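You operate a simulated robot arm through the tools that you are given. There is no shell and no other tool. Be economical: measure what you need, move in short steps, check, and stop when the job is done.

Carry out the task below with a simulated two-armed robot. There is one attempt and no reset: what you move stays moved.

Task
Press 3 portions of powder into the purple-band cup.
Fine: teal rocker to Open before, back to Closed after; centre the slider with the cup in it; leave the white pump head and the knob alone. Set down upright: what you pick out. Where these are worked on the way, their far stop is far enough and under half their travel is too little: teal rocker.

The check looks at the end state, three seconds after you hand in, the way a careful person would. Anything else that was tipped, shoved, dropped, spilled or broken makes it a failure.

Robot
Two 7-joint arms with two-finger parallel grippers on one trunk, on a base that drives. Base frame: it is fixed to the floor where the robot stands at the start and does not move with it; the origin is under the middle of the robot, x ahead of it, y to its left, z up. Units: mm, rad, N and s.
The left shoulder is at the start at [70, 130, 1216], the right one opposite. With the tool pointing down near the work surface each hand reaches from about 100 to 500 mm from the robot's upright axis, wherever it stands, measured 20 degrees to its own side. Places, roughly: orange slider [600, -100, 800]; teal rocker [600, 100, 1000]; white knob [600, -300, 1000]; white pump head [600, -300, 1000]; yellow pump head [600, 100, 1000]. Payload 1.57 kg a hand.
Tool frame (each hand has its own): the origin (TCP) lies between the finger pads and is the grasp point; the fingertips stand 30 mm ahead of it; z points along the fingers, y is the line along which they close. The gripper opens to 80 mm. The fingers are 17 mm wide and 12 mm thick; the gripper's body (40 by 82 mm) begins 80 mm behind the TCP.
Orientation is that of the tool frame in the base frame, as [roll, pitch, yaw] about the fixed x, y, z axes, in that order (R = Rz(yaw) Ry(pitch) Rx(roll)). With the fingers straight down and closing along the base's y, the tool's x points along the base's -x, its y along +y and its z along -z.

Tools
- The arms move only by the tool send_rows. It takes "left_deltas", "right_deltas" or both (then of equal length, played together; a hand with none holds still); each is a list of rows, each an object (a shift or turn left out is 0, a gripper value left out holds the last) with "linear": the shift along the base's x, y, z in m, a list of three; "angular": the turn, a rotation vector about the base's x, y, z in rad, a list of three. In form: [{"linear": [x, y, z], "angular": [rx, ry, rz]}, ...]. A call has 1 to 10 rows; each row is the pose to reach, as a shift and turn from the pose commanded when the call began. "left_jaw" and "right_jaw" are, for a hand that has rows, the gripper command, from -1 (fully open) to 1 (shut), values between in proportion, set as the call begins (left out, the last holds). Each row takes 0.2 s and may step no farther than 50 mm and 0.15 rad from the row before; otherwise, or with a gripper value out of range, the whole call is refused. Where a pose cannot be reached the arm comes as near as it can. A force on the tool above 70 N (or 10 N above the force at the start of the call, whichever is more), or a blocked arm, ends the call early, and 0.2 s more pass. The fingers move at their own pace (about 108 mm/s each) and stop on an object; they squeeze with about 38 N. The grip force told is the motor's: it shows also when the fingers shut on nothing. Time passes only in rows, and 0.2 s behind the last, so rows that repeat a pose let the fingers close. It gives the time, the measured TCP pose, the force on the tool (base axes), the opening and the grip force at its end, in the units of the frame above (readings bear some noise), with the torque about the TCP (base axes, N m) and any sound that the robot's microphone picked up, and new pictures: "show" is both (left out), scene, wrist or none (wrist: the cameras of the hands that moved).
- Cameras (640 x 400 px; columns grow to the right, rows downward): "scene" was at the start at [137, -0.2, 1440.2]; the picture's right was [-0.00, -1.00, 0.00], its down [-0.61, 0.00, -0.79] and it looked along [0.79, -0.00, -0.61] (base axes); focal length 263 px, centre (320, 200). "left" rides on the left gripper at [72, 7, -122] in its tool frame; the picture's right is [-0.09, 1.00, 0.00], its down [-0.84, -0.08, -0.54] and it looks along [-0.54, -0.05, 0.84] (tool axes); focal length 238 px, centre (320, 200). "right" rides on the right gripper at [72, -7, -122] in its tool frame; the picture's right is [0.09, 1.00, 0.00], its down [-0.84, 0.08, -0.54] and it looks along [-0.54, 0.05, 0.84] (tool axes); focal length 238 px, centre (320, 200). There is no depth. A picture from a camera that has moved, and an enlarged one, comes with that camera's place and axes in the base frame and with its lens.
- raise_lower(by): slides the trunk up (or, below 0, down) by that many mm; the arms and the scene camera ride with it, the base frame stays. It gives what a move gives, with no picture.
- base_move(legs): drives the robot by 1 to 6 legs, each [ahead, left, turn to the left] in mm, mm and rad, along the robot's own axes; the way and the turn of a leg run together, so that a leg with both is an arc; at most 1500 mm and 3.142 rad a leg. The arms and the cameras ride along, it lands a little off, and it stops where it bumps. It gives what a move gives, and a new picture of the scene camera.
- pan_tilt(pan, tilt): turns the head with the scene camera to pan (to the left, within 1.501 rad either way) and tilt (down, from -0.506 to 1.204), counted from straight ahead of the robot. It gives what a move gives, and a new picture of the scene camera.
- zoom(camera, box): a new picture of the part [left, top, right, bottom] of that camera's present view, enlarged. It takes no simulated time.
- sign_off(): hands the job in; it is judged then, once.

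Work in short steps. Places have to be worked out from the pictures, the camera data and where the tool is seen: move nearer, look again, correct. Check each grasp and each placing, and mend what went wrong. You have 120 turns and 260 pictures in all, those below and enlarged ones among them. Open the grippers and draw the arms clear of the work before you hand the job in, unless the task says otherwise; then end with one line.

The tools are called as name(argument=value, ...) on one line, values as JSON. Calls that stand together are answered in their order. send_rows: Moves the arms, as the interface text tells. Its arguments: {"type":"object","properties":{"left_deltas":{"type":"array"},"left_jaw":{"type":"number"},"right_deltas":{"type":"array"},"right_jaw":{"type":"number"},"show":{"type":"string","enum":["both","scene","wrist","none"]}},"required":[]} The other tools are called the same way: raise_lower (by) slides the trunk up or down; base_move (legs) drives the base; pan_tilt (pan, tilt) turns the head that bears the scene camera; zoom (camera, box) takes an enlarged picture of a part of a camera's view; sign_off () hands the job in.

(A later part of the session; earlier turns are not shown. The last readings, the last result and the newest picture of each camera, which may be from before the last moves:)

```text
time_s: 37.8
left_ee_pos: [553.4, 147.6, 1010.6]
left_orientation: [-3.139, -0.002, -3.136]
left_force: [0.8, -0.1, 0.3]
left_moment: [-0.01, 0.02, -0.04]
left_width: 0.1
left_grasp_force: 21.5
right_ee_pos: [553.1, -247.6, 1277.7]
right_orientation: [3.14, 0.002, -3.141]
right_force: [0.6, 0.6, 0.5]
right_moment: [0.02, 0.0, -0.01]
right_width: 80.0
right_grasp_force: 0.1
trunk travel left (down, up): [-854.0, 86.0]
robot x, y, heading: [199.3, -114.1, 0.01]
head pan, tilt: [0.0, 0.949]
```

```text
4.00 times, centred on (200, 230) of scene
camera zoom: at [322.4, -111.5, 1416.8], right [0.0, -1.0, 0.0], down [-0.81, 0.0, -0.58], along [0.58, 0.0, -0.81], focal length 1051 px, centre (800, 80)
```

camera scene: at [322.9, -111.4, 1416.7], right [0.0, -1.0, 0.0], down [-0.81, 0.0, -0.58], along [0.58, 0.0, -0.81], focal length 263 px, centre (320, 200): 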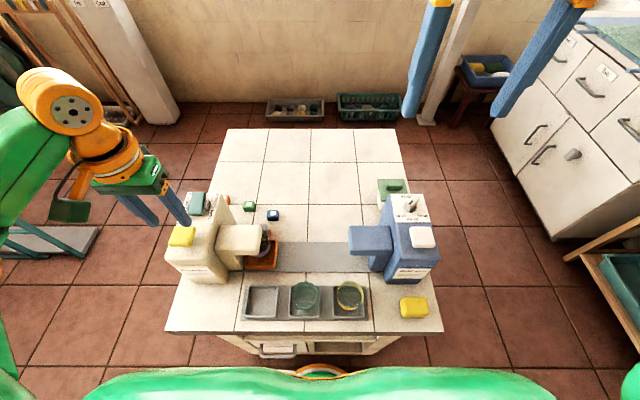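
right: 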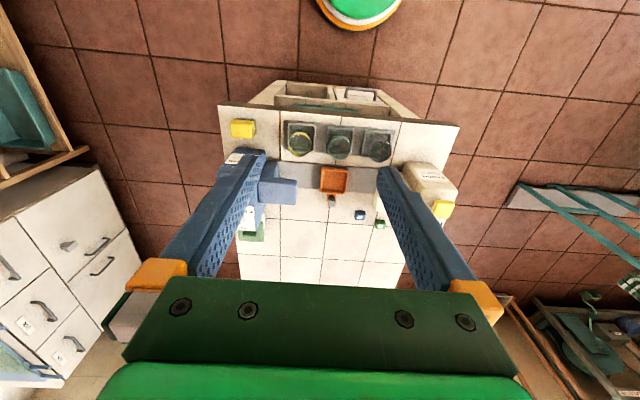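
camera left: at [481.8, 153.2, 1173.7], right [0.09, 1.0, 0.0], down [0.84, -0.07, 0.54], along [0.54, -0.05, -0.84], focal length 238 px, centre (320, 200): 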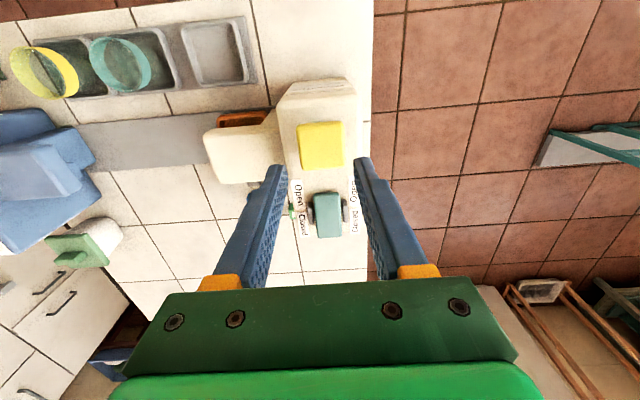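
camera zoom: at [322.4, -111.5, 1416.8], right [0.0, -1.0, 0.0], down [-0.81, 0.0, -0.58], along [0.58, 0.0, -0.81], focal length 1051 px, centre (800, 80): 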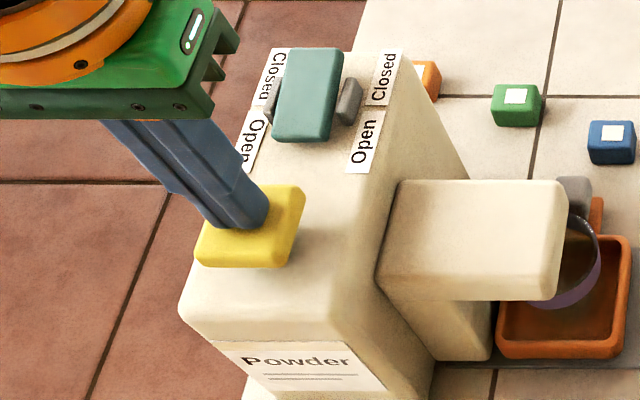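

The tip is right over the pump head. I press down in 4 mm rows.

send_rows(left_deltas=[{"linear": [0.0, 0.0, -0.004]}, {"linear": [0.0, 0.0, -0.008]}, {"linear": [0.0, 0.0, -0.012]}, {"linear": [0.0, 0.0, -0.016]}], show="none")

zoom(camera="scene", box=[150, 180, 250, 280])

```text
time_s: 38.8
left_ee_pos: [552.8, 147.5, 999.1]
left_orientation: [3.142, 0.009, -3.135]
left_force: [13.5, 9.7, 43.7]
left_moment: [0.26, -0.27, -0.12]
left_width: 0.1
left_grasp_force: 20.9
right_ee_pos: [551.2, -249.4, 1278.6]
right_orientation: [3.139, 0.004, -3.139]
right_force: [-0.4, 0.4, 0.7]
right_moment: [0.03, 0.0, 0.01]
right_width: 80.0
right_grasp_force: 0.0
trunk travel left (down, up): [-854.0, 86.0]
robot x, y, heading: [198.7, -110.8, 0.006]
head pan, tilt: [0.0, 0.949]
heard: click
```

```text
4.00 times, centred on (200, 230) of scene
camera zoom: at [320.5, -113.2, 1417.8], right [0.0, -1.0, 0.0], down [-0.81, 0.0, -0.58], along [0.58, 0.0, -0.81], focal length 1051 px, centre (800, 80)
```

zoom: 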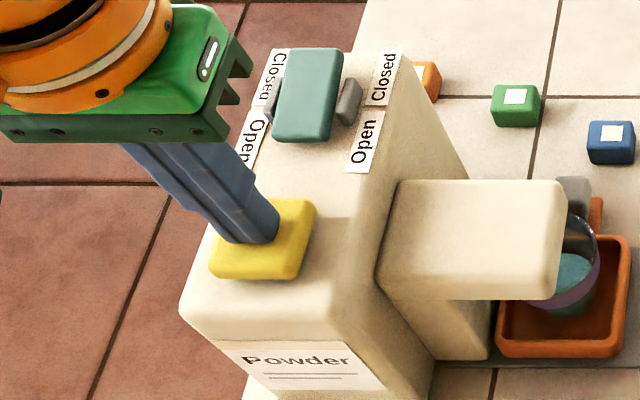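

A click was heard and teal powder is in the cup, so that is one portion. I lift to let the head return.

send_rows(left_deltas=[{"linear": [0.0, 0.0, 0.01]}, {"linear": [0.0, 0.0, 0.018]}, {"linear": [0.0, 0.0, 0.018]}, {"linear": [0.0, 0.0, 0.018]}], show="none")

zoom(camera="scene", box=[150, 180, 310, 280])

```text
time_s: 39.8
left_ee_pos: [552.3, 149.3, 1012.4]
left_orientation: [-3.139, -0.001, -3.136]
left_force: [-0.1, 0.3, 0.1]
left_moment: [0.03, 0.0, 0.01]
left_width: 0.1
left_grasp_force: 21.4
right_ee_pos: [553.5, -246.3, 1276.2]
right_orientation: [3.14, 0.0, -3.136]
right_force: [0.2, -0.3, 0.1]
right_moment: [-0.02, 0.0, 0.0]
right_width: 80.1
right_grasp_force: 0.0
trunk travel left (down, up): [-854.0, 86.0]
robot x, y, heading: [199.4, -109.1, 0.003]
head pan, tilt: [0.0, 0.949]
```

```text
4.00 times, centred on (230, 230) of scene
camera zoom: at [322.6, -111.4, 1416.7], right [0.0, -1.0, 0.0], down [-0.81, 0.0, -0.58], along [0.58, 0.0, -0.81], focal length 1051 px, centre (680, 80)
```

zoom: 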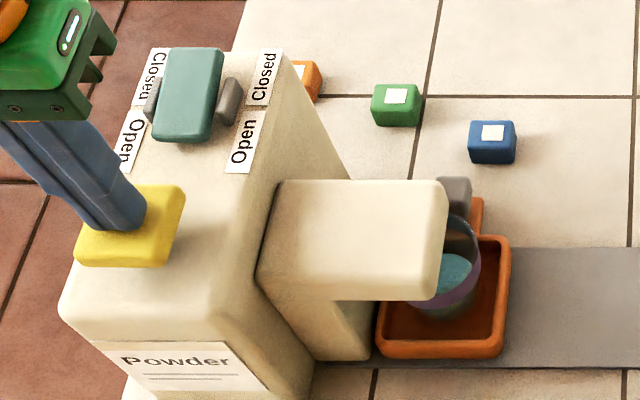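

The head is back up. Second press.

send_rows(left_deltas=[{"linear": [0.0, 0.0, -0.006]}, {"linear": [0.0, 0.0, -0.01]}, {"linear": [0.0, 0.0, -0.014]}, {"linear": [0.0, 0.0, -0.018]}], show="none")

send_rows(left_deltas=[{"linear": [0.0, 0.0, 0.01]}, {"linear": [0.0, 0.0, 0.018]}, {"linear": [0.0, 0.0, 0.018]}, {"linear": [0.0, 0.0, 0.018]}], show="none")

zoom(camera="scene", box=[150, 180, 310, 280])

```text
time_s: 40.8
left_ee_pos: [553.1, 148.0, 998.7]
left_orientation: [3.14, 0.009, -3.134]
left_force: [7.5, 8.0, 37.5]
left_moment: [0.23, -0.13, -0.18]
left_width: 0.2
left_grasp_force: 21.1
right_ee_pos: [549.0, -249.0, 1279.1]
right_orientation: [3.138, 0.003, -3.138]
right_force: [0.1, 0.1, 0.8]
right_moment: [0.01, 0.02, 0.0]
right_width: 80.0
right_grasp_force: 0.1
trunk travel left (down, up): [-854.0, 86.0]
robot x, y, heading: [199.5, -114.5, 0.006]
head pan, tilt: [0.0, 0.949]
heard: click
```

```text
time_s: 41.8
left_ee_pos: [551.8, 148.3, 1011.2]
left_orientation: [-3.139, -0.002, -3.136]
left_force: [-0.5, -0.1, -0.1]
left_moment: [-0.03, 0.01, -0.01]
left_width: 0.0
left_grasp_force: 21.1
right_ee_pos: [553.2, -245.5, 1275.5]
right_orientation: [3.14, -0.002, -3.141]
right_force: [-1.0, 1.1, 0.5]
right_moment: [0.02, 0.0, 0.04]
right_width: 79.9
right_grasp_force: 0.1
trunk travel left (down, up): [-854.0, 86.0]
robot x, y, heading: [199.7, -110.0, 0.004]
head pan, tilt: [0.0, 0.949]
```

```text
4.00 times, centred on (230, 230) of scene
camera zoom: at [322.6, -111.4, 1416.7], right [0.0, -1.0, 0.0], down [-0.81, 0.0, -0.58], along [0.58, 0.0, -0.81], focal length 1051 px, centre (680, 80)
```

zoom: 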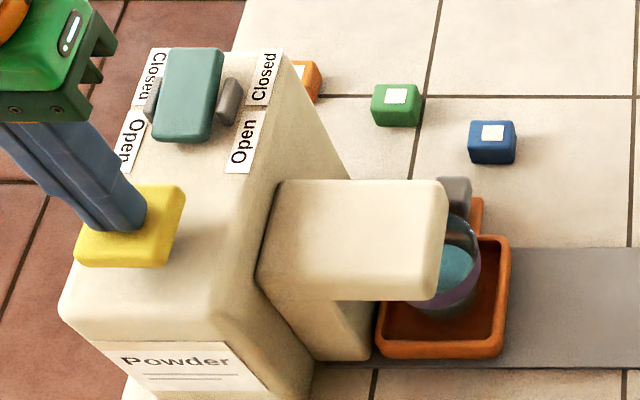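

A second click was heard and the powder level rose. Third press, then I lift clear.

send_rows(left_deltas=[{"linear": [0.0, 0.0, -0.006]}, {"linear": [0.0, 0.0, -0.01]}, {"linear": [0.0, 0.0, -0.014]}, {"linear": [0.0, 0.0, -0.018]}], show="none")

send_rows(left_deltas=[{"linear": [0.0, 0.0, 0.01]}, {"linear": [0.0, 0.0, 0.02]}, {"linear": [0.0, 0.0, 0.045]}, {"linear": [0.0, 0.0, 0.045]}], show="none")

zoom(camera="scene", box=[150, 180, 310, 280])

```text
time_s: 42.8
left_ee_pos: [552.7, 148.0, 998.6]
left_orientation: [-3.141, 0.008, -3.133]
left_force: [9.2, 7.5, 40.7]
left_moment: [0.24, -0.22, -0.17]
left_width: 0.0
left_grasp_force: 20.9
right_ee_pos: [550.4, -248.6, 1276.7]
right_orientation: [3.138, 0.003, -3.14]
right_force: [0.2, -0.2, 1.1]
right_moment: [0.02, 0.01, 0.0]
right_width: 80.1
right_grasp_force: 0.0
trunk travel left (down, up): [-854.0, 86.0]
robot x, y, heading: [204.9, -110.7, 0.005]
head pan, tilt: [0.0, 0.949]
heard: click
```

```text
time_s: 43.8
left_ee_pos: [550.0, 148.4, 1039.5]
left_orientation: [-3.14, 0.0, -3.136]
left_force: [0.2, -0.5, 0.7]
left_moment: [-0.02, 0.01, -0.02]
left_width: 0.0
left_grasp_force: 21.6
right_ee_pos: [554.2, -247.0, 1276.1]
right_orientation: [3.139, 0.001, -3.14]
right_force: [0.2, -0.1, 0.3]
right_moment: [0.0, -0.01, 0.0]
right_width: 80.0
right_grasp_force: 0.0
trunk travel left (down, up): [-854.0, 86.0]
robot x, y, heading: [199.6, -110.6, 0.009]
head pan, tilt: [0.0, 0.949]
```

```text
4.00 times, centred on (230, 230) of scene
camera zoom: at [322.3, -111.5, 1416.7], right [0.0, -1.0, 0.0], down [-0.81, 0.0, -0.58], along [0.58, 0.0, -0.81], focal length 1051 px, centre (680, 80)
```

zoom: 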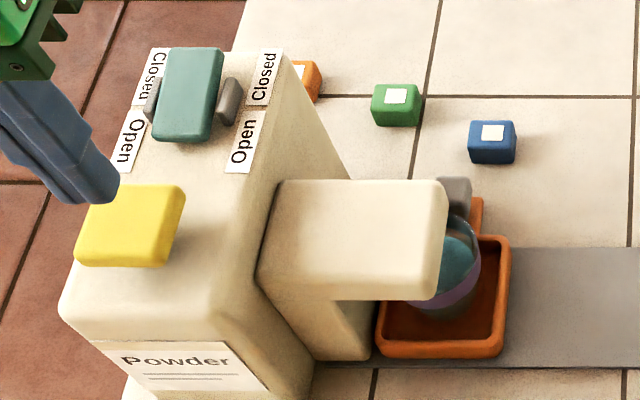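

Three clicks were heard and the powder is heaped in the cup. Now I close the rocker by pressing its far end (about [653, 147]). First I move above it.

send_rows(left_deltas=[{"linear": [0.03, 0.0, 0.0]}, {"linear": [0.06, 0.0, 0.0]}, {"linear": [0.09, -0.001, 0.0]}, {"linear": [0.103, -0.001, 0.0]}, {"linear": [0.103, -0.001, -0.015]}, {"linear": [0.103, -0.001, -0.015]}], show="wrist")

zoom(camera="scene", box=[150, 150, 310, 250])

```text
time_s: 45.2
left_ee_pos: [656.6, 150.0, 1025.9]
left_orientation: [-3.14, -0.002, -3.135]
left_force: [-0.3, -1.3, -1.1]
left_moment: [0.01, -0.02, -0.01]
left_width: 0.0
left_grasp_force: 21.2
right_ee_pos: [553.1, -247.2, 1276.1]
right_orientation: [3.14, 0.002, -3.14]
right_force: [0.5, 0.6, -0.2]
right_moment: [0.02, -0.02, 0.0]
right_width: 79.8
right_grasp_force: 0.1
trunk travel left (down, up): [-854.0, 86.0]
robot x, y, heading: [199.7, -111.4, 0.005]
head pan, tilt: [0.0, 0.949]
camera left: at [584.8, 155.6, 1148.0], right [0.09, 1.0, 0.0], down [0.84, -0.07, 0.54], along [0.54, -0.05, -0.84], focal length 238 px, centre (320, 200)
```

left: 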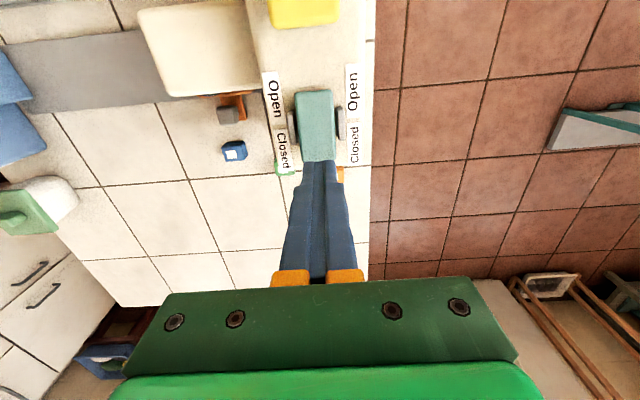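

```text
4.00 times, centred on (230, 200) of scene
camera zoom: at [322.5, -111.3, 1416.8], right [0.0, -1.0, 0.0], down [-0.81, 0.0, -0.58], along [0.58, 0.0, -0.81], focal length 1051 px, centre (680, 200)
```

zoom: 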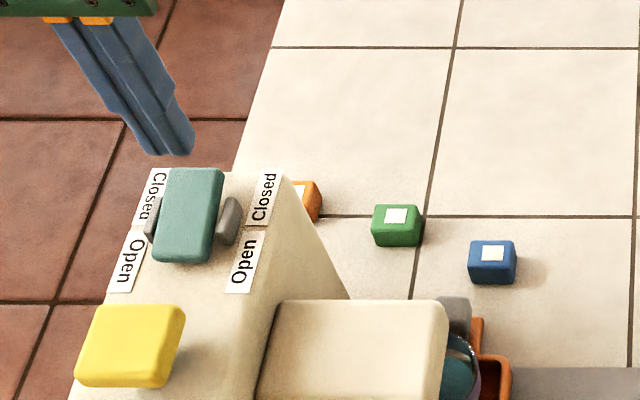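

The far edge measures x≈661. I place the tip at x≈652 and press down.

send_rows(left_deltas=[{"linear": [-0.004, -0.003, -0.012]}, {"linear": [-0.004, -0.003, -0.022]}, {"linear": [-0.004, -0.003, -0.028]}, {"linear": [-0.004, -0.003, -0.034]}, {"linear": [-0.004, -0.003, -0.04]}, {"linear": [-0.004, -0.003, -0.046]}, {"linear": [-0.004, -0.003, -0.05]}], show="none")

zoom(camera="scene", box=[150, 150, 310, 250])

```text
time_s: 46.4
left_ee_pos: [651.1, 144.8, 997.5]
left_orientation: [-3.14, 0.03, -3.136]
left_force: [-0.7, 2.1, 24.0]
left_moment: [0.02, 0.18, -0.15]
left_width: 0.0
left_grasp_force: 21.7
right_ee_pos: [548.0, -248.9, 1278.4]
right_orientation: [3.137, 0.007, -3.137]
right_force: [-0.6, -0.3, -0.3]
right_moment: [0.0, -0.01, -0.02]
right_width: 79.7
right_grasp_force: 0.2
trunk travel left (down, up): [-854.0, 86.0]
robot x, y, heading: [199.8, -108.4, 0.007]
head pan, tilt: [0.0, 0.949]
stopped in row 5 (left hand): the force on the tool passed its limit at 82 N (the readings are from after the stop); the commanded pose is now the measured one
```

```text
4.00 times, centred on (230, 200) of scene
camera zoom: at [315.0, -114.0, 1417.4], right [0.01, -1.0, 0.0], down [-0.81, 0.0, -0.59], along [0.59, 0.0, -0.81], focal length 1051 px, centre (680, 200)
```

zoom: 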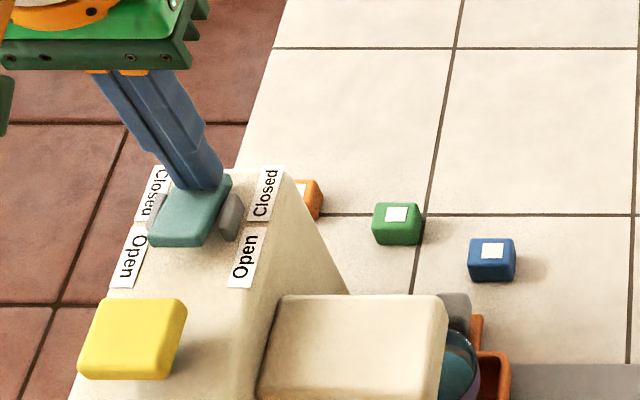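

The rocker has tipped to Closed. I lift away, back over to the slider knob, and check.

send_rows(left_deltas=[{"linear": [0.0, 0.0, 0.02]}, {"linear": [0.0, 0.0, 0.05]}, {"linear": [-0.005, -0.035, 0.05], "angular": [0.0, 0.03, 0.0]}, {"linear": [-0.01, -0.07, 0.05], "angular": [0.0, 0.03, 0.0]}, {"linear": [-0.012, -0.11, 0.05], "angular": [0.0, 0.03, 0.0]}, {"linear": [-0.012, -0.11, 0.02], "angular": [0.0, 0.03, 0.0]}, {"linear": [-0.012, -0.11, 0.02], "angular": [0.0, 0.03, 0.0]}], left_jaw=-0.12, show="wrist")

zoom(camera="scene", box=[150, 150, 310, 250])

```text
time_s: 48.0
left_ee_pos: [645.6, 38.6, 1011.9]
left_orientation: [-3.138, -0.011, -3.135]
left_force: [0.9, 0.0, -0.2]
left_moment: [-0.01, 0.02, -0.03]
left_width: 44.8
left_grasp_force: 0.0
right_ee_pos: [554.9, -246.0, 1276.9]
right_orientation: [3.138, -0.001, -3.138]
right_force: [-1.3, 0.0, 0.5]
right_moment: [0.0, -0.01, 0.0]
right_width: 79.8
right_grasp_force: 0.2
trunk travel left (down, up): [-854.0, 86.0]
robot x, y, heading: [197.3, -112.7, 0.003]
head pan, tilt: [0.0, 0.949]
camera left: at [576.1, 44.2, 1135.2], right [0.09, 1.0, 0.0], down [0.84, -0.07, 0.53], along [0.53, -0.05, -0.85], focal length 238 px, centre (320, 200)
```

left: 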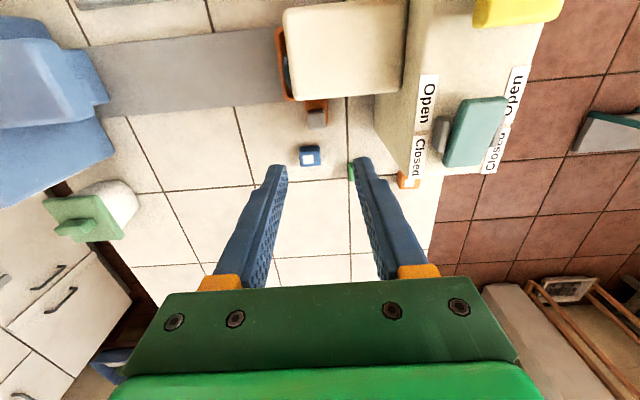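

```text
4.00 times, centred on (230, 200) of scene
camera zoom: at [323.3, -110.4, 1416.7], right [0.01, -1.0, 0.0], down [-0.81, 0.0, -0.58], along [0.58, 0.0, -0.81], focal length 1051 px, centre (680, 200)
```

zoom: 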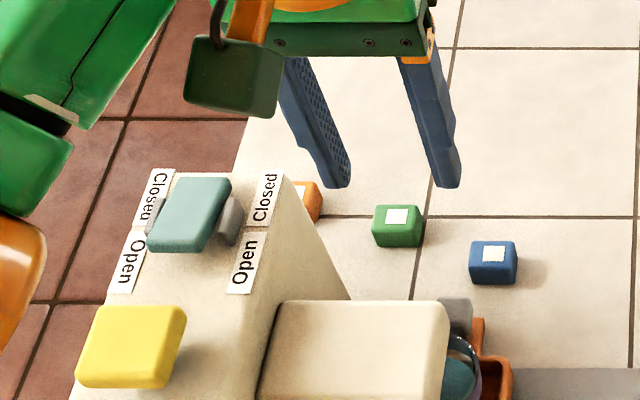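

The rocker is back to Closed. The knob now reads about [641, 32.5], so I descend onto it in two stages.

send_rows(left_deltas=[{"linear": [-0.005, -0.005, -0.03], "angular": [0.0, -0.01, 0.0]}, {"linear": [-0.005, -0.005, -0.07], "angular": [0.0, -0.01, 0.0]}, {"linear": [-0.005, -0.005, -0.11], "angular": [0.0, -0.01, 0.0]}, {"linear": [-0.005, -0.005, -0.11], "angular": [0.0, -0.01, 0.0]}], show="wrist")

zoom(camera="scene", box=[190, 180, 350, 280])

```text
time_s: 49.0
left_ee_pos: [637.8, 30.0, 905.4]
left_orientation: [-3.139, -0.001, -3.137]
left_force: [-0.5, 0.8, 0.3]
left_moment: [0.0, 0.04, 0.01]
left_width: 44.6
left_grasp_force: 0.2
right_ee_pos: [553.2, -247.7, 1276.3]
right_orientation: [3.14, 0.002, -3.137]
right_force: [-0.2, -0.1, 0.8]
right_moment: [0.02, 0.0, -0.04]
right_width: 79.8
right_grasp_force: 0.1
trunk travel left (down, up): [-854.0, 86.0]
robot x, y, heading: [195.6, -112.5, -0.0]
head pan, tilt: [0.0, 0.949]
camera left: at [567.0, 37.0, 1027.3], right [0.09, 1.0, 0.0], down [0.84, -0.07, 0.54], along [0.54, -0.05, -0.84], focal length 238 px, centre (320, 200)
```

left: 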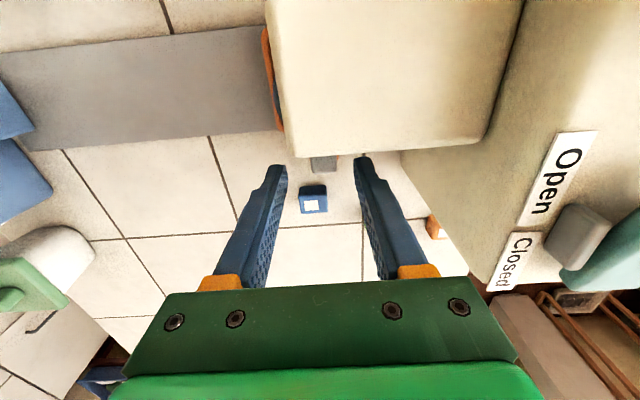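

```text
4.00 times, centred on (270, 230) of scene
camera zoom: at [322.6, -111.4, 1416.8], right [0.0, -1.0, 0.0], down [-0.81, 0.0, -0.58], along [0.58, 0.0, -0.81], focal length 1051 px, centre (520, 80)
```

zoom: 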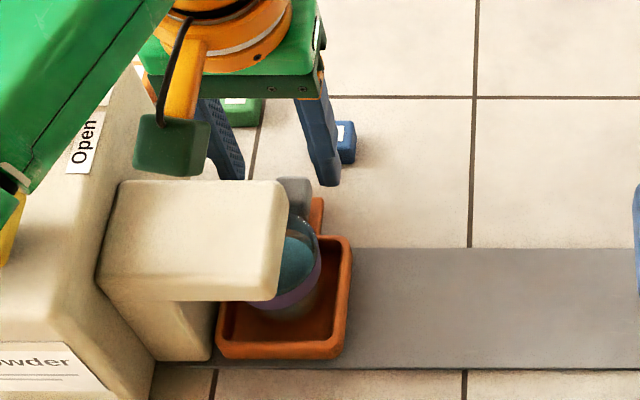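

The knob is between the fingers. I descend to z≈866 and close.

send_rows(left_deltas=[{"linear": [0.0, 0.002, -0.02]}, {"linear": [0.0, 0.002, -0.039]}, {"linear": [0.0, 0.002, -0.039]}], show="none")

send_rows(left_deltas=[{"linear": [0.0, 0.0, 0.0]}, {"linear": [0.0, 0.0, 0.0]}, {"linear": [0.0, 0.0, 0.0]}], left_jaw=1, show="none")

```text
time_s: 49.8
left_ee_pos: [639.1, 32.5, 864.6]
left_orientation: [-3.141, 0.001, -3.134]
left_force: [-0.2, -0.1, 0.6]
left_moment: [-0.02, 0.0, 0.0]
left_width: 44.7
left_grasp_force: 0.0
right_ee_pos: [552.0, -245.7, 1276.8]
right_orientation: [3.141, 0.003, -3.139]
right_force: [-0.7, 0.0, 0.5]
right_moment: [-0.04, -0.02, 0.0]
right_width: 80.0
right_grasp_force: 0.0
trunk travel left (down, up): [-854.0, 86.0]
robot x, y, heading: [202.4, -113.4, 0.004]
head pan, tilt: [0.0, 0.949]
```

```text
time_s: 50.6
left_ee_pos: [639.0, 32.5, 864.5]
left_orientation: [-3.141, 0.0, -3.134]
left_force: [-1.2, 0.7, -1.2]
left_moment: [0.21, -0.22, -0.26]
left_width: 21.6
left_grasp_force: 34.9
right_ee_pos: [554.2, -245.8, 1276.7]
right_orientation: [3.14, 0.001, -3.139]
right_force: [0.2, 1.1, 0.8]
right_moment: [-0.01, 0.0, 0.02]
right_width: 80.2
right_grasp_force: 0.1
trunk travel left (down, up): [-854.0, 86.0]
robot x, y, heading: [199.6, -109.4, 0.007]
head pan, tilt: [0.0, 0.949]
```

Gripped at 21.6 mm. I slide right smoothly.

send_rows(left_deltas=[{"linear": [0.0, -0.004, 0.0]}, {"linear": [0.0, -0.01, 0.0]}, {"linear": [0.0, -0.018, 0.0]}, {"linear": [0.0, -0.027, 0.0]}, {"linear": [0.0, -0.036, 0.0]}, {"linear": [0.0, -0.045, 0.0]}, {"linear": [0.0, -0.053, 0.0]}, {"linear": [0.0, -0.059, 0.0]}, {"linear": [0.0, -0.062, 0.0]}, {"linear": [0.0, -0.062, 0.0]}], show="wrist")

```text
time_s: 52.8
left_ee_pos: [639.3, -27.9, 865.1]
left_orientation: [-3.14, 0.001, -3.134]
left_force: [2.6, 0.2, 4.6]
left_moment: [0.23, -0.06, -0.23]
left_width: 21.4
left_grasp_force: 34.5
right_ee_pos: [554.1, -247.4, 1276.2]
right_orientation: [3.139, 0.003, -3.14]
right_force: [-0.2, 0.4, 0.1]
right_moment: [-0.02, 0.0, -0.01]
right_width: 79.7
right_grasp_force: 0.1
trunk travel left (down, up): [-854.0, 86.0]
robot x, y, heading: [198.6, -110.1, 0.004]
head pan, tilt: [0.0, 0.949]
camera left: at [567.9, -22.6, 986.9], right [0.09, 1.0, 0.0], down [0.84, -0.07, 0.54], along [0.54, -0.05, -0.84], focal length 238 px, centre (320, 200)
```

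left: 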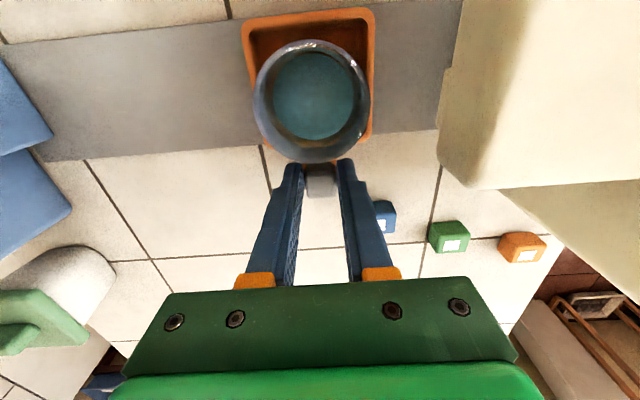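

The cup rides well. I continue right to the centre (y≈-77.5), which I will check against the earlier picture, where the dish edges were at 253–408 px in this zoom.

send_rows(left_deltas=[{"linear": [0.0, -0.004, 0.0]}, {"linear": [0.0, -0.01, 0.0]}, {"linear": [0.0, -0.018, 0.0]}, {"linear": [-0.001, -0.026, 0.0]}, {"linear": [-0.001, -0.034, 0.0]}, {"linear": [-0.001, -0.041, 0.0]}, {"linear": [-0.001, -0.046, 0.0]}, {"linear": [-0.001, -0.049, 0.0]}, {"linear": [-0.001, -0.049, 0.0]}], show="none")

zoom(camera="scene", box=[240, 200, 368, 280])

```text
time_s: 54.8
left_ee_pos: [639.4, -75.5, 865.8]
left_orientation: [3.142, -0.001, -3.135]
left_force: [-0.6, 0.2, -8.2]
left_moment: [0.07, -0.96, -0.15]
left_width: 21.8
left_grasp_force: 34.7
right_ee_pos: [555.1, -246.9, 1276.1]
right_orientation: [3.14, 0.0, -3.138]
right_force: [-0.5, 1.3, -0.3]
right_moment: [0.01, 0.02, -0.02]
right_width: 80.3
right_grasp_force: 0.1
trunk travel left (down, up): [-854.0, 86.0]
robot x, y, heading: [200.1, -113.5, 0.008]
head pan, tilt: [0.0, 0.949]
```

```text
5.00 times, centred on (304, 240) of scene
camera zoom: at [324.1, -111.1, 1416.5], right [0.0, -1.0, 0.0], down [-0.81, 0.0, -0.58], along [0.58, 0.0, -0.81], focal length 1314 px, centre (400, 0)
```

zoom: 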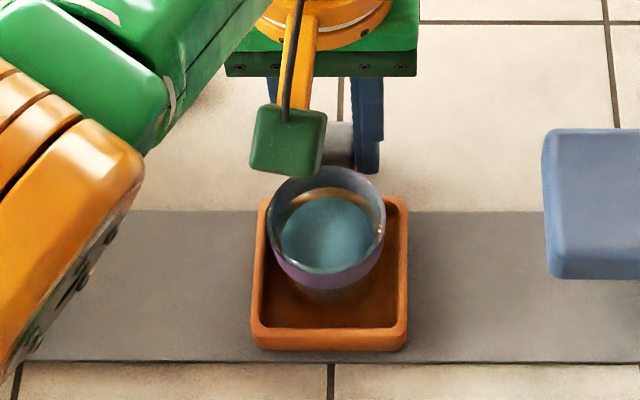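

The dish edges match the original within about 1 mm (slightly left). I nudge 1.5 mm right, then release the knob.

send_rows(left_deltas=[{"linear": [0.0, -0.0015, -0.001]}, {"linear": [0.0, -0.0015, -0.001]}], show="none")

send_rows(left_deltas=[{"linear": [0.0, 0.0, 0.0]}, {"linear": [0.0, 0.0, 0.0]}], left_jaw=-0.12, show="none")

zoom(camera="scene", box=[240, 200, 368, 280])

```text
time_s: 55.4
left_ee_pos: [640.0, -78.2, 864.3]
left_orientation: [-3.139, 0.0, -3.137]
left_force: [7.6, 0.4, 7.1]
left_moment: [0.28, 0.76, -0.22]
left_width: 21.1
left_grasp_force: 34.7
right_ee_pos: [555.3, -247.2, 1276.5]
right_orientation: [3.138, -0.001, -3.139]
right_force: [-0.2, 0.0, -0.6]
right_moment: [0.01, -0.02, 0.02]
right_width: 80.0
right_grasp_force: 0.0
trunk travel left (down, up): [-854.0, 86.0]
robot x, y, heading: [198.9, -109.8, 0.004]
head pan, tilt: [0.0, 0.949]
```

```text
time_s: 56.0
left_ee_pos: [638.6, -78.0, 862.3]
left_orientation: [-3.14, -0.002, -3.136]
left_force: [0.6, 0.4, 0.2]
left_moment: [0.0, 0.03, -0.04]
left_width: 45.0
left_grasp_force: 0.0
right_ee_pos: [554.3, -246.5, 1276.8]
right_orientation: [3.14, 0.001, -3.138]
right_force: [-0.3, -0.1, 0.3]
right_moment: [0.02, 0.03, 0.0]
right_width: 80.3
right_grasp_force: 0.1
trunk travel left (down, up): [-854.0, 86.0]
robot x, y, heading: [204.0, -111.2, 0.008]
head pan, tilt: [0.0, 0.949]
```

```text
5.00 times, centred on (304, 240) of scene
camera zoom: at [323.3, -111.3, 1416.7], right [0.0, -1.0, 0.0], down [-0.81, 0.0, -0.58], along [0.58, 0.0, -0.81], focal length 1314 px, centre (400, 0)
```

zoom: 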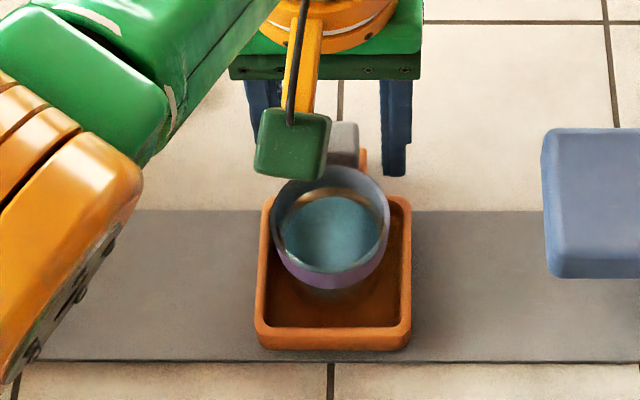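

The slider is centred to within about 1 mm. I lift straight up and draw the arm back clear.

send_rows(left_deltas=[{"linear": [0.0, 0.0, 0.03]}, {"linear": [0.0, 0.0, 0.07]}, {"linear": [0.0, 0.0, 0.115]}, {"linear": [0.0, 0.0, 0.16]}, {"linear": [0.0, 0.0, 0.205]}, {"linear": [-0.01, 0.02, 0.25]}, {"linear": [-0.03, 0.05, 0.28]}, {"linear": [-0.06, 0.08, 0.3]}, {"linear": [-0.09, 0.1, 0.32]}, {"linear": [-0.1, 0.12, 0.33]}], show="none")

base_move(legs=[[-150, 0, 0]])

zoom(camera="scene", box=[170, 120, 330, 250])

zoom(camera="scene", box=[230, 140, 450, 290])

```text
refused: row 6 steps farther than a row can; nothing moved
```

```text
time_s: 57.3
left_ee_pos: [489.2, -79.6, 864.2]
left_orientation: [-3.141, -0.001, -3.138]
left_force: [15.1, -0.2, 25.3]
left_moment: [-0.13, 0.45, 0.06]
left_width: 52.4
left_grasp_force: 37.9
right_ee_pos: [404.5, -247.4, 1275.7]
right_orientation: [3.141, -0.003, -3.14]
right_force: [0.1, 0.0, -0.2]
right_moment: [-0.02, 0.04, -0.01]
right_width: 80.0
right_grasp_force: 0.0
trunk travel left (down, up): [-854.0, 86.0]
robot x, y, heading: [49.3, -113.3, 0.007]
head pan, tilt: [0.0, 0.949]
camera scene: at [174.6, -112.7, 1416.6], right [0.0, -1.0, 0.0], down [-0.81, 0.0, -0.58], along [0.58, 0.0, -0.81], focal length 263 px, centre (320, 200)
```

scene: 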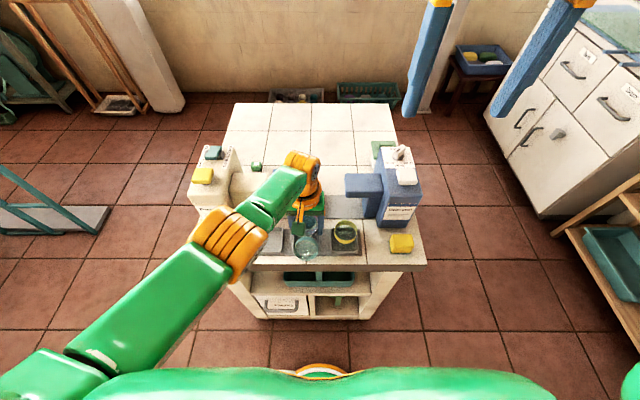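

```text
3.08 times, centred on (250, 185) of scene
camera zoom: at [174.6, -112.7, 1416.6], right [0.0, -1.0, 0.0], down [-0.81, 0.0, -0.58], along [0.58, 0.0, -0.81], focal length 809 px, centre (535, 246)
```

zoom: 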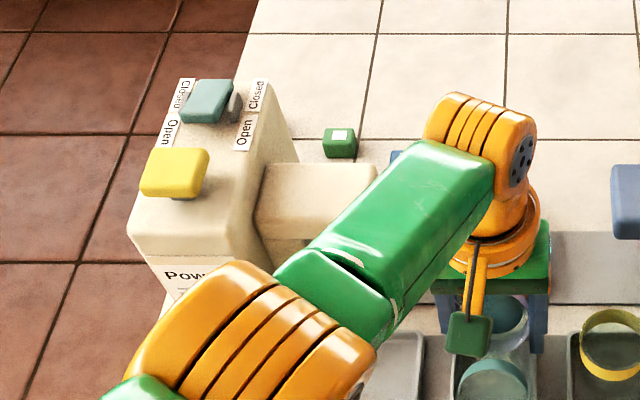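

```text
2.67 times, centred on (340, 215) of scene
camera zoom: at [174.6, -112.7, 1416.6], right [0.0, -1.0, 0.0], down [-0.81, 0.0, -0.58], along [0.58, 0.0, -0.81], focal length 701 px, centre (267, 160)
```

zoom: 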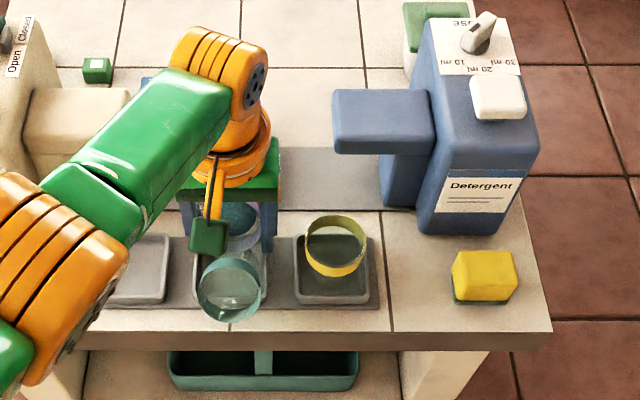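

My lift was refused for a step too long, but the base move that I had sent with it still ran. The open fingers dragged the purple cup along, and it seems to have pushed the teal cup. I should not have sent those together. I look carefully before anything moves.

zoom(camera="left", box=[160, 40, 480, 240])

zoom(camera="scene", box=[260, 190, 380, 270])

zoom(camera="right", box=[320, 0, 640, 200])

```text
2.00 times, centred on (320, 140) of left
camera zoom: at [417.3, -73.3, 986.3], right [0.09, 1.0, 0.0], down [0.84, -0.07, 0.54], along [0.54, -0.05, -0.84], focal length 477 px, centre (320, 320)
```

zoom: 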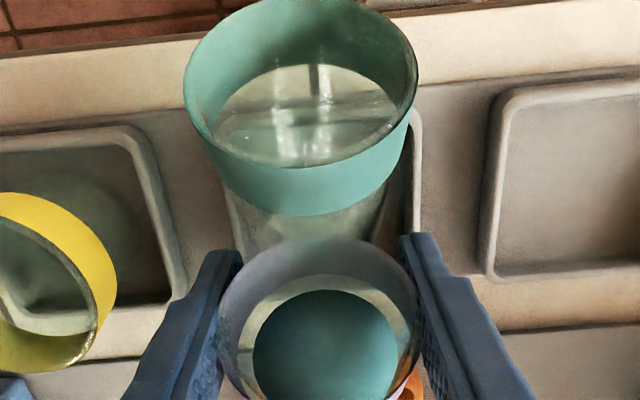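

```text
5.00 times, centred on (320, 230) of scene
camera zoom: at [174.6, -112.7, 1416.6], right [0.0, -1.0, 0.0], down [-0.81, 0.0, -0.58], along [0.58, 0.0, -0.81], focal length 1314 px, centre (320, 50)
```

zoom: 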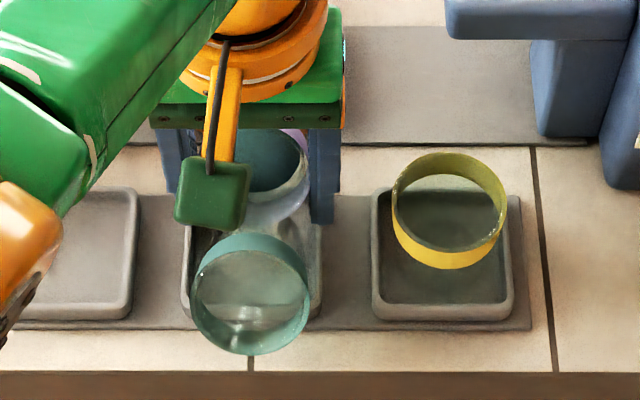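

```text
2.00 times, centred on (480, 100) of right
camera zoom: at [333.3, -256.5, 1396.8], right [-0.09, 1.0, 0.0], down [0.84, 0.08, 0.54], along [0.54, 0.05, -0.84], focal length 477 px, centre (0, 400)
```

zoom: 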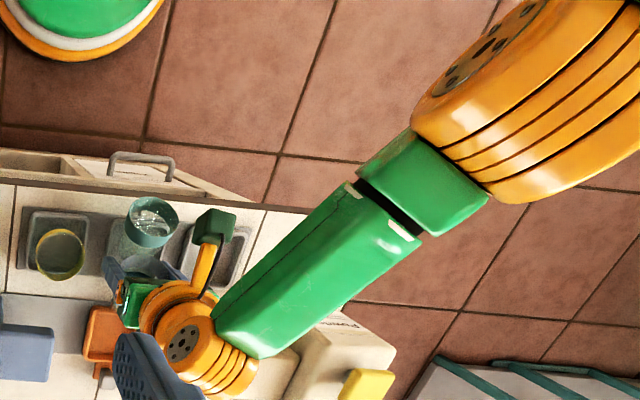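

The purple cup is wedged between the fingers, tilted towards the robot with its powder still inside, and it leans the teal cup over the tray's front wall. I tighten the grip and lift slowly, first 12 mm.

send_rows(left_deltas=[{"linear": [0.0, 0.0, 0.0]}, {"linear": [0.0, 0.0, 0.0]}, {"linear": [0.0, 0.0, 0.004]}, {"linear": [0.0, 0.0, 0.008]}, {"linear": [0.0, 0.0, 0.012]}], left_jaw=1, show="both")

zoom(camera="scene", box=[260, 190, 380, 270])

zoom(camera="left", box=[160, 40, 480, 240])

```text
time_s: 58.5
left_ee_pos: [486.9, -79.5, 875.8]
left_orientation: [-3.139, 0.001, -3.135]
left_force: [-0.3, 0.0, -1.0]
left_moment: [-0.03, 0.05, -0.02]
left_width: 52.3
left_grasp_force: 37.8
right_ee_pos: [402.3, -248.6, 1277.0]
right_orientation: [3.139, 0.001, -3.139]
right_force: [0.3, 0.0, -0.2]
right_moment: [0.0, 0.04, 0.0]
right_width: 80.4
right_grasp_force: 0.1
trunk travel left (down, up): [-854.0, 86.0]
robot x, y, heading: [49.3, -111.8, 0.011]
head pan, tilt: [0.0, 0.949]
camera scene: at [171.7, -112.0, 1416.7], right [0.0, -1.0, 0.0], down [-0.81, 0.0, -0.58], along [0.58, 0.0, -0.81], focal length 263 px, centre (320, 200)
camera left: at [415.6, -72.5, 998.2], right [0.09, 1.0, 0.0], down [0.84, -0.07, 0.54], along [0.54, -0.05, -0.84], focal length 238 px, centre (320, 200)
```

scene: 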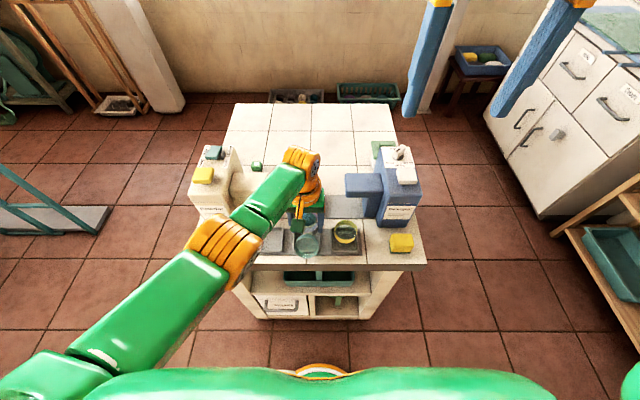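
left: 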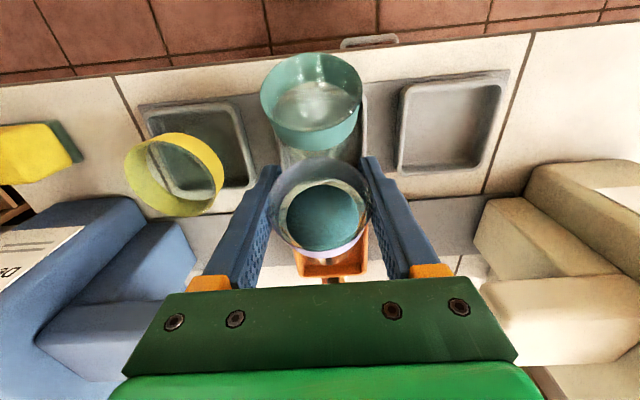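

```text
5.00 times, centred on (320, 230) of scene
camera zoom: at [171.7, -112.0, 1416.7], right [0.0, -1.0, 0.0], down [-0.81, 0.0, -0.58], along [0.58, 0.0, -0.81], focal length 1314 px, centre (320, 50)
```

zoom: 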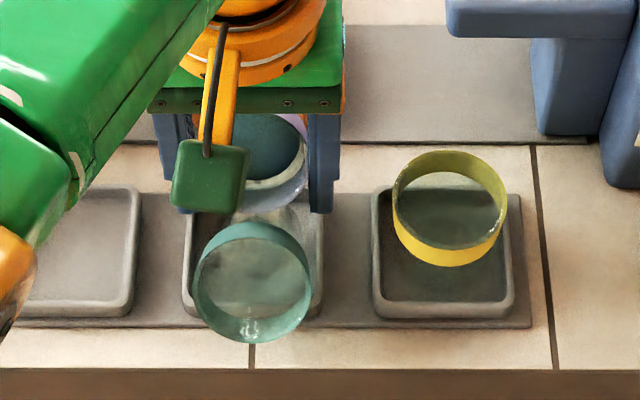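

```text
2.00 times, centred on (320, 140) of left
camera zoom: at [415.6, -72.5, 998.2], right [0.09, 1.0, 0.0], down [0.84, -0.07, 0.54], along [0.54, -0.05, -0.84], focal length 477 px, centre (320, 320)
```

zoom: 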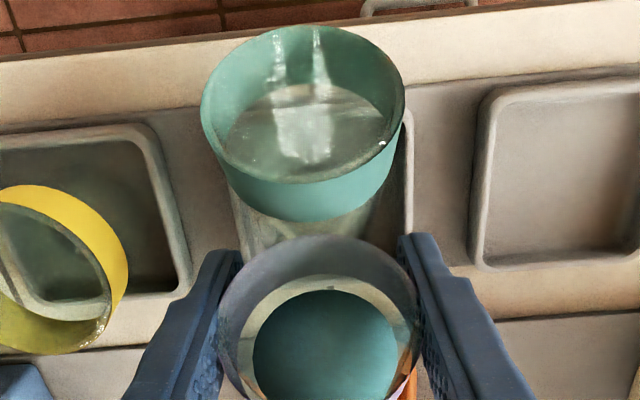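

The hand is free of load and the purple cup is held, with the teal cup leaning by itself on the tray wall. I lift the purple cup well clear.

send_rows(left_deltas=[{"linear": [0.0, 0.0, 0.01]}, {"linear": [0.003, 0.0, 0.025]}, {"linear": [0.01, 0.0, 0.045]}, {"linear": [0.015, 0.0, 0.07]}, {"linear": [0.02, 0.0, 0.095]}, {"linear": [0.02, 0.0, 0.12]}, {"linear": [0.02, 0.0, 0.12]}], show="wrist")

zoom(camera="scene", box=[260, 180, 380, 270])

zoom(camera="right", box=[320, 60, 480, 200])

```text
time_s: 60.1
left_ee_pos: [504.0, -78.2, 996.2]
left_orientation: [-3.14, 0.002, -3.137]
left_force: [-0.2, 0.3, -0.2]
left_moment: [0.0, 0.01, 0.01]
left_width: 52.2
left_grasp_force: 37.7
right_ee_pos: [402.8, -247.5, 1275.9]
right_orientation: [3.141, 0.001, -3.139]
right_force: [0.8, 0.2, 0.4]
right_moment: [-0.07, -0.03, -0.01]
right_width: 80.1
right_grasp_force: 0.1
trunk travel left (down, up): [-854.0, 86.0]
robot x, y, heading: [48.2, -114.0, 0.005]
head pan, tilt: [0.0, 0.949]
camera left: at [432.6, -71.6, 1118.4], right [0.09, 1.0, 0.0], down [0.84, -0.07, 0.54], along [0.54, -0.05, -0.84], focal length 238 px, centre (320, 200)
```

left: 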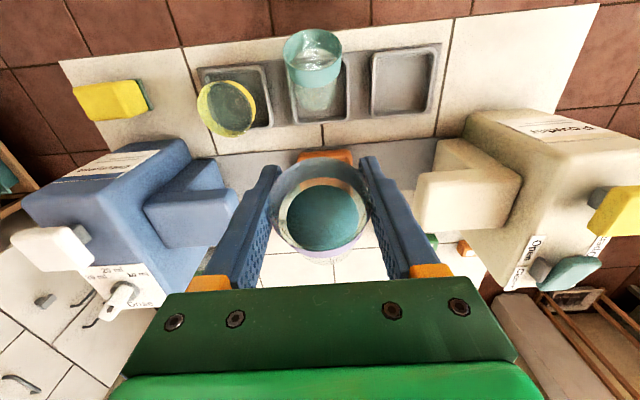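

```text
4.44 times, centred on (320, 225) of scene
camera zoom: at [171.6, -112.0, 1416.7], right [0.0, -1.0, 0.0], down [-0.81, 0.0, -0.58], along [0.58, 0.0, -0.81], focal length 1168 px, centre (320, 89)
```

zoom: 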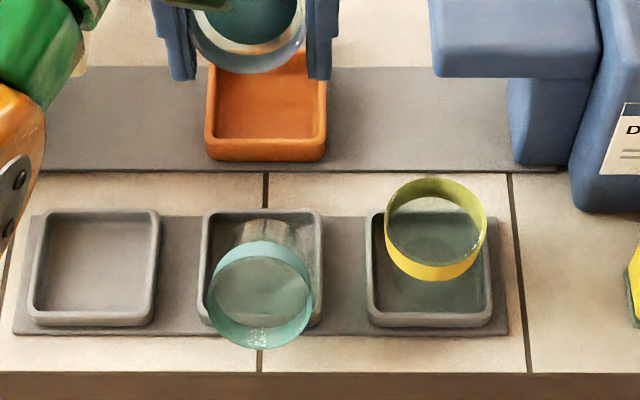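

```text
2.86 times, centred on (400, 130) of right
camera zoom: at [330.4, -255.8, 1397.4], right [-0.09, 1.0, 0.0], down [0.84, 0.08, 0.54], along [0.54, 0.05, -0.84], focal length 681 px, centre (91, 400)
```

zoom: 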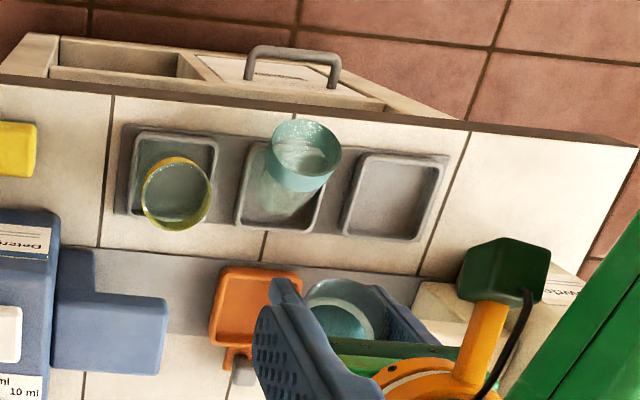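

No spilled powder is visible, the slider is still centred, and the teal cup leans stably in its cell. I plan to stand the purple cup in its old empty tray cell by tilting the hand, regrasp it upright, and then carry it to the slider. First I rotate the hand about +y by 0.45 rad up high and look.

send_rows(left_deltas=[{"linear": [-0.02, 0.0, 0.01], "angular": [0.0, 0.11, 0.0]}, {"linear": [-0.04, 0.0, 0.02], "angular": [0.0, 0.22, 0.0]}, {"linear": [-0.06, 0.0, 0.02], "angular": [0.0, 0.33, 0.0]}, {"linear": [-0.06, 0.0, 0.02], "angular": [0.0, 0.45, 0.0]}, {"linear": [-0.06, 0.0, 0.02], "angular": [0.0, 0.45, 0.0]}], show="both")

zoom(camera="scene", box=[240, 150, 400, 270])

zoom(camera="right", box=[320, 40, 480, 180])

```text
time_s: 61.3
left_ee_pos: [424.7, -67.5, 1017.2]
left_orientation: [3.141, -0.448, -3.135]
left_force: [0.0, -0.6, 0.0]
left_moment: [-0.04, -0.01, 0.01]
left_width: 52.3
left_grasp_force: 37.4
left hand out of reach, approached as far as the arm can: row 4, 5
right_ee_pos: [401.6, -247.5, 1276.7]
right_orientation: [3.139, 0.001, -3.139]
right_force: [-0.2, -0.3, -0.7]
right_moment: [0.03, -0.01, -0.02]
right_width: 80.1
right_grasp_force: 0.1
trunk travel left (down, up): [-854.0, 86.0]
robot x, y, heading: [49.6, -110.5, 0.005]
head pan, tilt: [0.0, 0.949]
camera scene: at [171.5, -111.7, 1416.8], right [0.0, -1.0, 0.0], down [-0.81, 0.0, -0.58], along [0.58, 0.0, -0.81], focal length 263 px, centre (320, 200)
camera left: at [414.1, -61.2, 1158.2], right [0.08, 1.0, -0.04], down [0.99, -0.07, 0.12], along [0.12, -0.05, -0.99], focal length 238 px, centre (320, 200)
```

scene: 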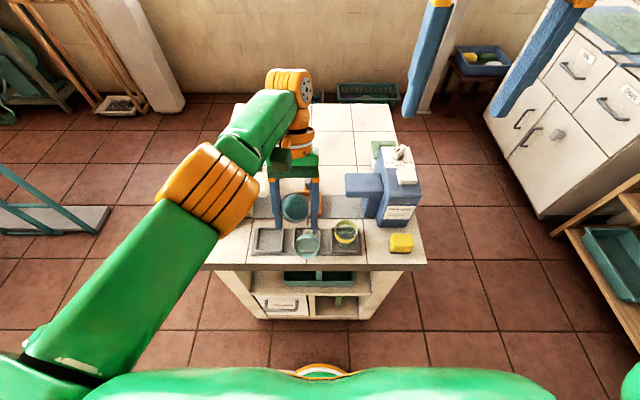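
left: 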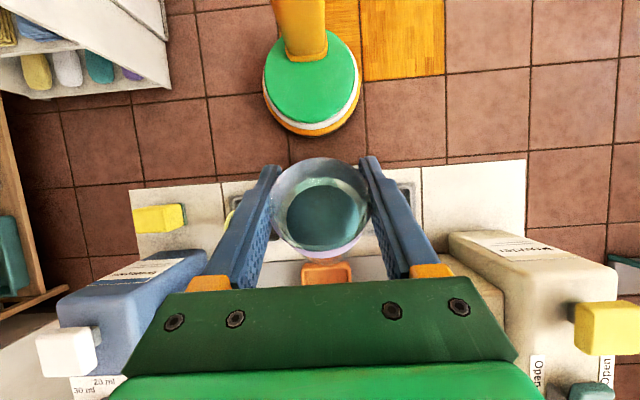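

```text
3.33 times, centred on (320, 210) of scene
camera zoom: at [171.5, -111.7, 1416.8], right [0.0, -1.0, 0.0], down [-0.81, 0.0, -0.58], along [0.58, 0.0, -0.81], focal length 876 px, centre (320, 167)
```

zoom: 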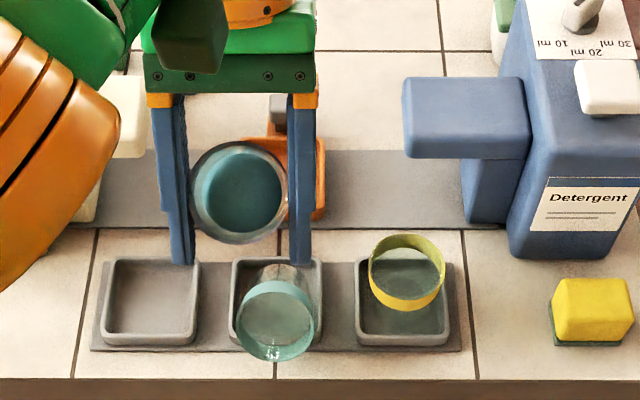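

```text
2.86 times, centred on (400, 110) of right
camera zoom: at [330.3, -255.5, 1397.5], right [-0.09, 1.0, 0.0], down [0.84, 0.08, 0.54], along [0.54, 0.05, -0.84], focal length 681 px, centre (91, 457)
```

zoom: 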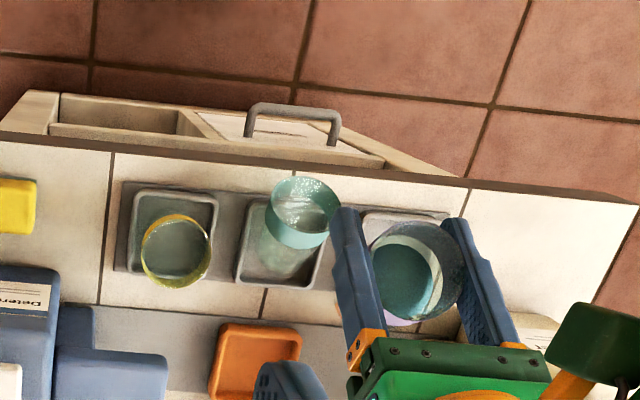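

The cup still leans about 20°. At this height everything clears the spouts (920), so I drive the base left and ahead to put the hand in range of the empty cell at [472, 18].

base_move(legs=[[0, 85, 0], [120, 0, 0]])

```text
time_s: 63.3
left_ee_pos: [541.0, 20.6, 1018.4]
left_orientation: [3.141, -0.444, -3.129]
left_force: [-0.7, 0.1, -0.8]
left_moment: [-0.01, -0.02, -0.03]
left_width: 52.4
left_grasp_force: 38.2
right_ee_pos: [517.7, -159.2, 1277.7]
right_orientation: [3.141, 0.005, -3.132]
right_force: [-1.0, 0.8, 0.1]
right_moment: [0.01, -0.04, -0.01]
right_width: 80.1
right_grasp_force: 0.0
trunk travel left (down, up): [-854.0, 86.0]
robot x, y, heading: [167.6, -24.5, 0.011]
head pan, tilt: [0.0, 0.949]
camera scene: at [285.4, -25.4, 1417.2], right [0.01, -1.0, 0.0], down [-0.81, -0.01, -0.58], along [0.58, 0.01, -0.81], focal length 263 px, centre (320, 200)
```

scene: 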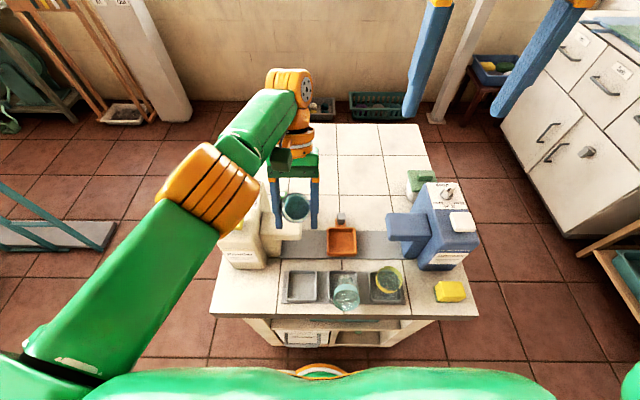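

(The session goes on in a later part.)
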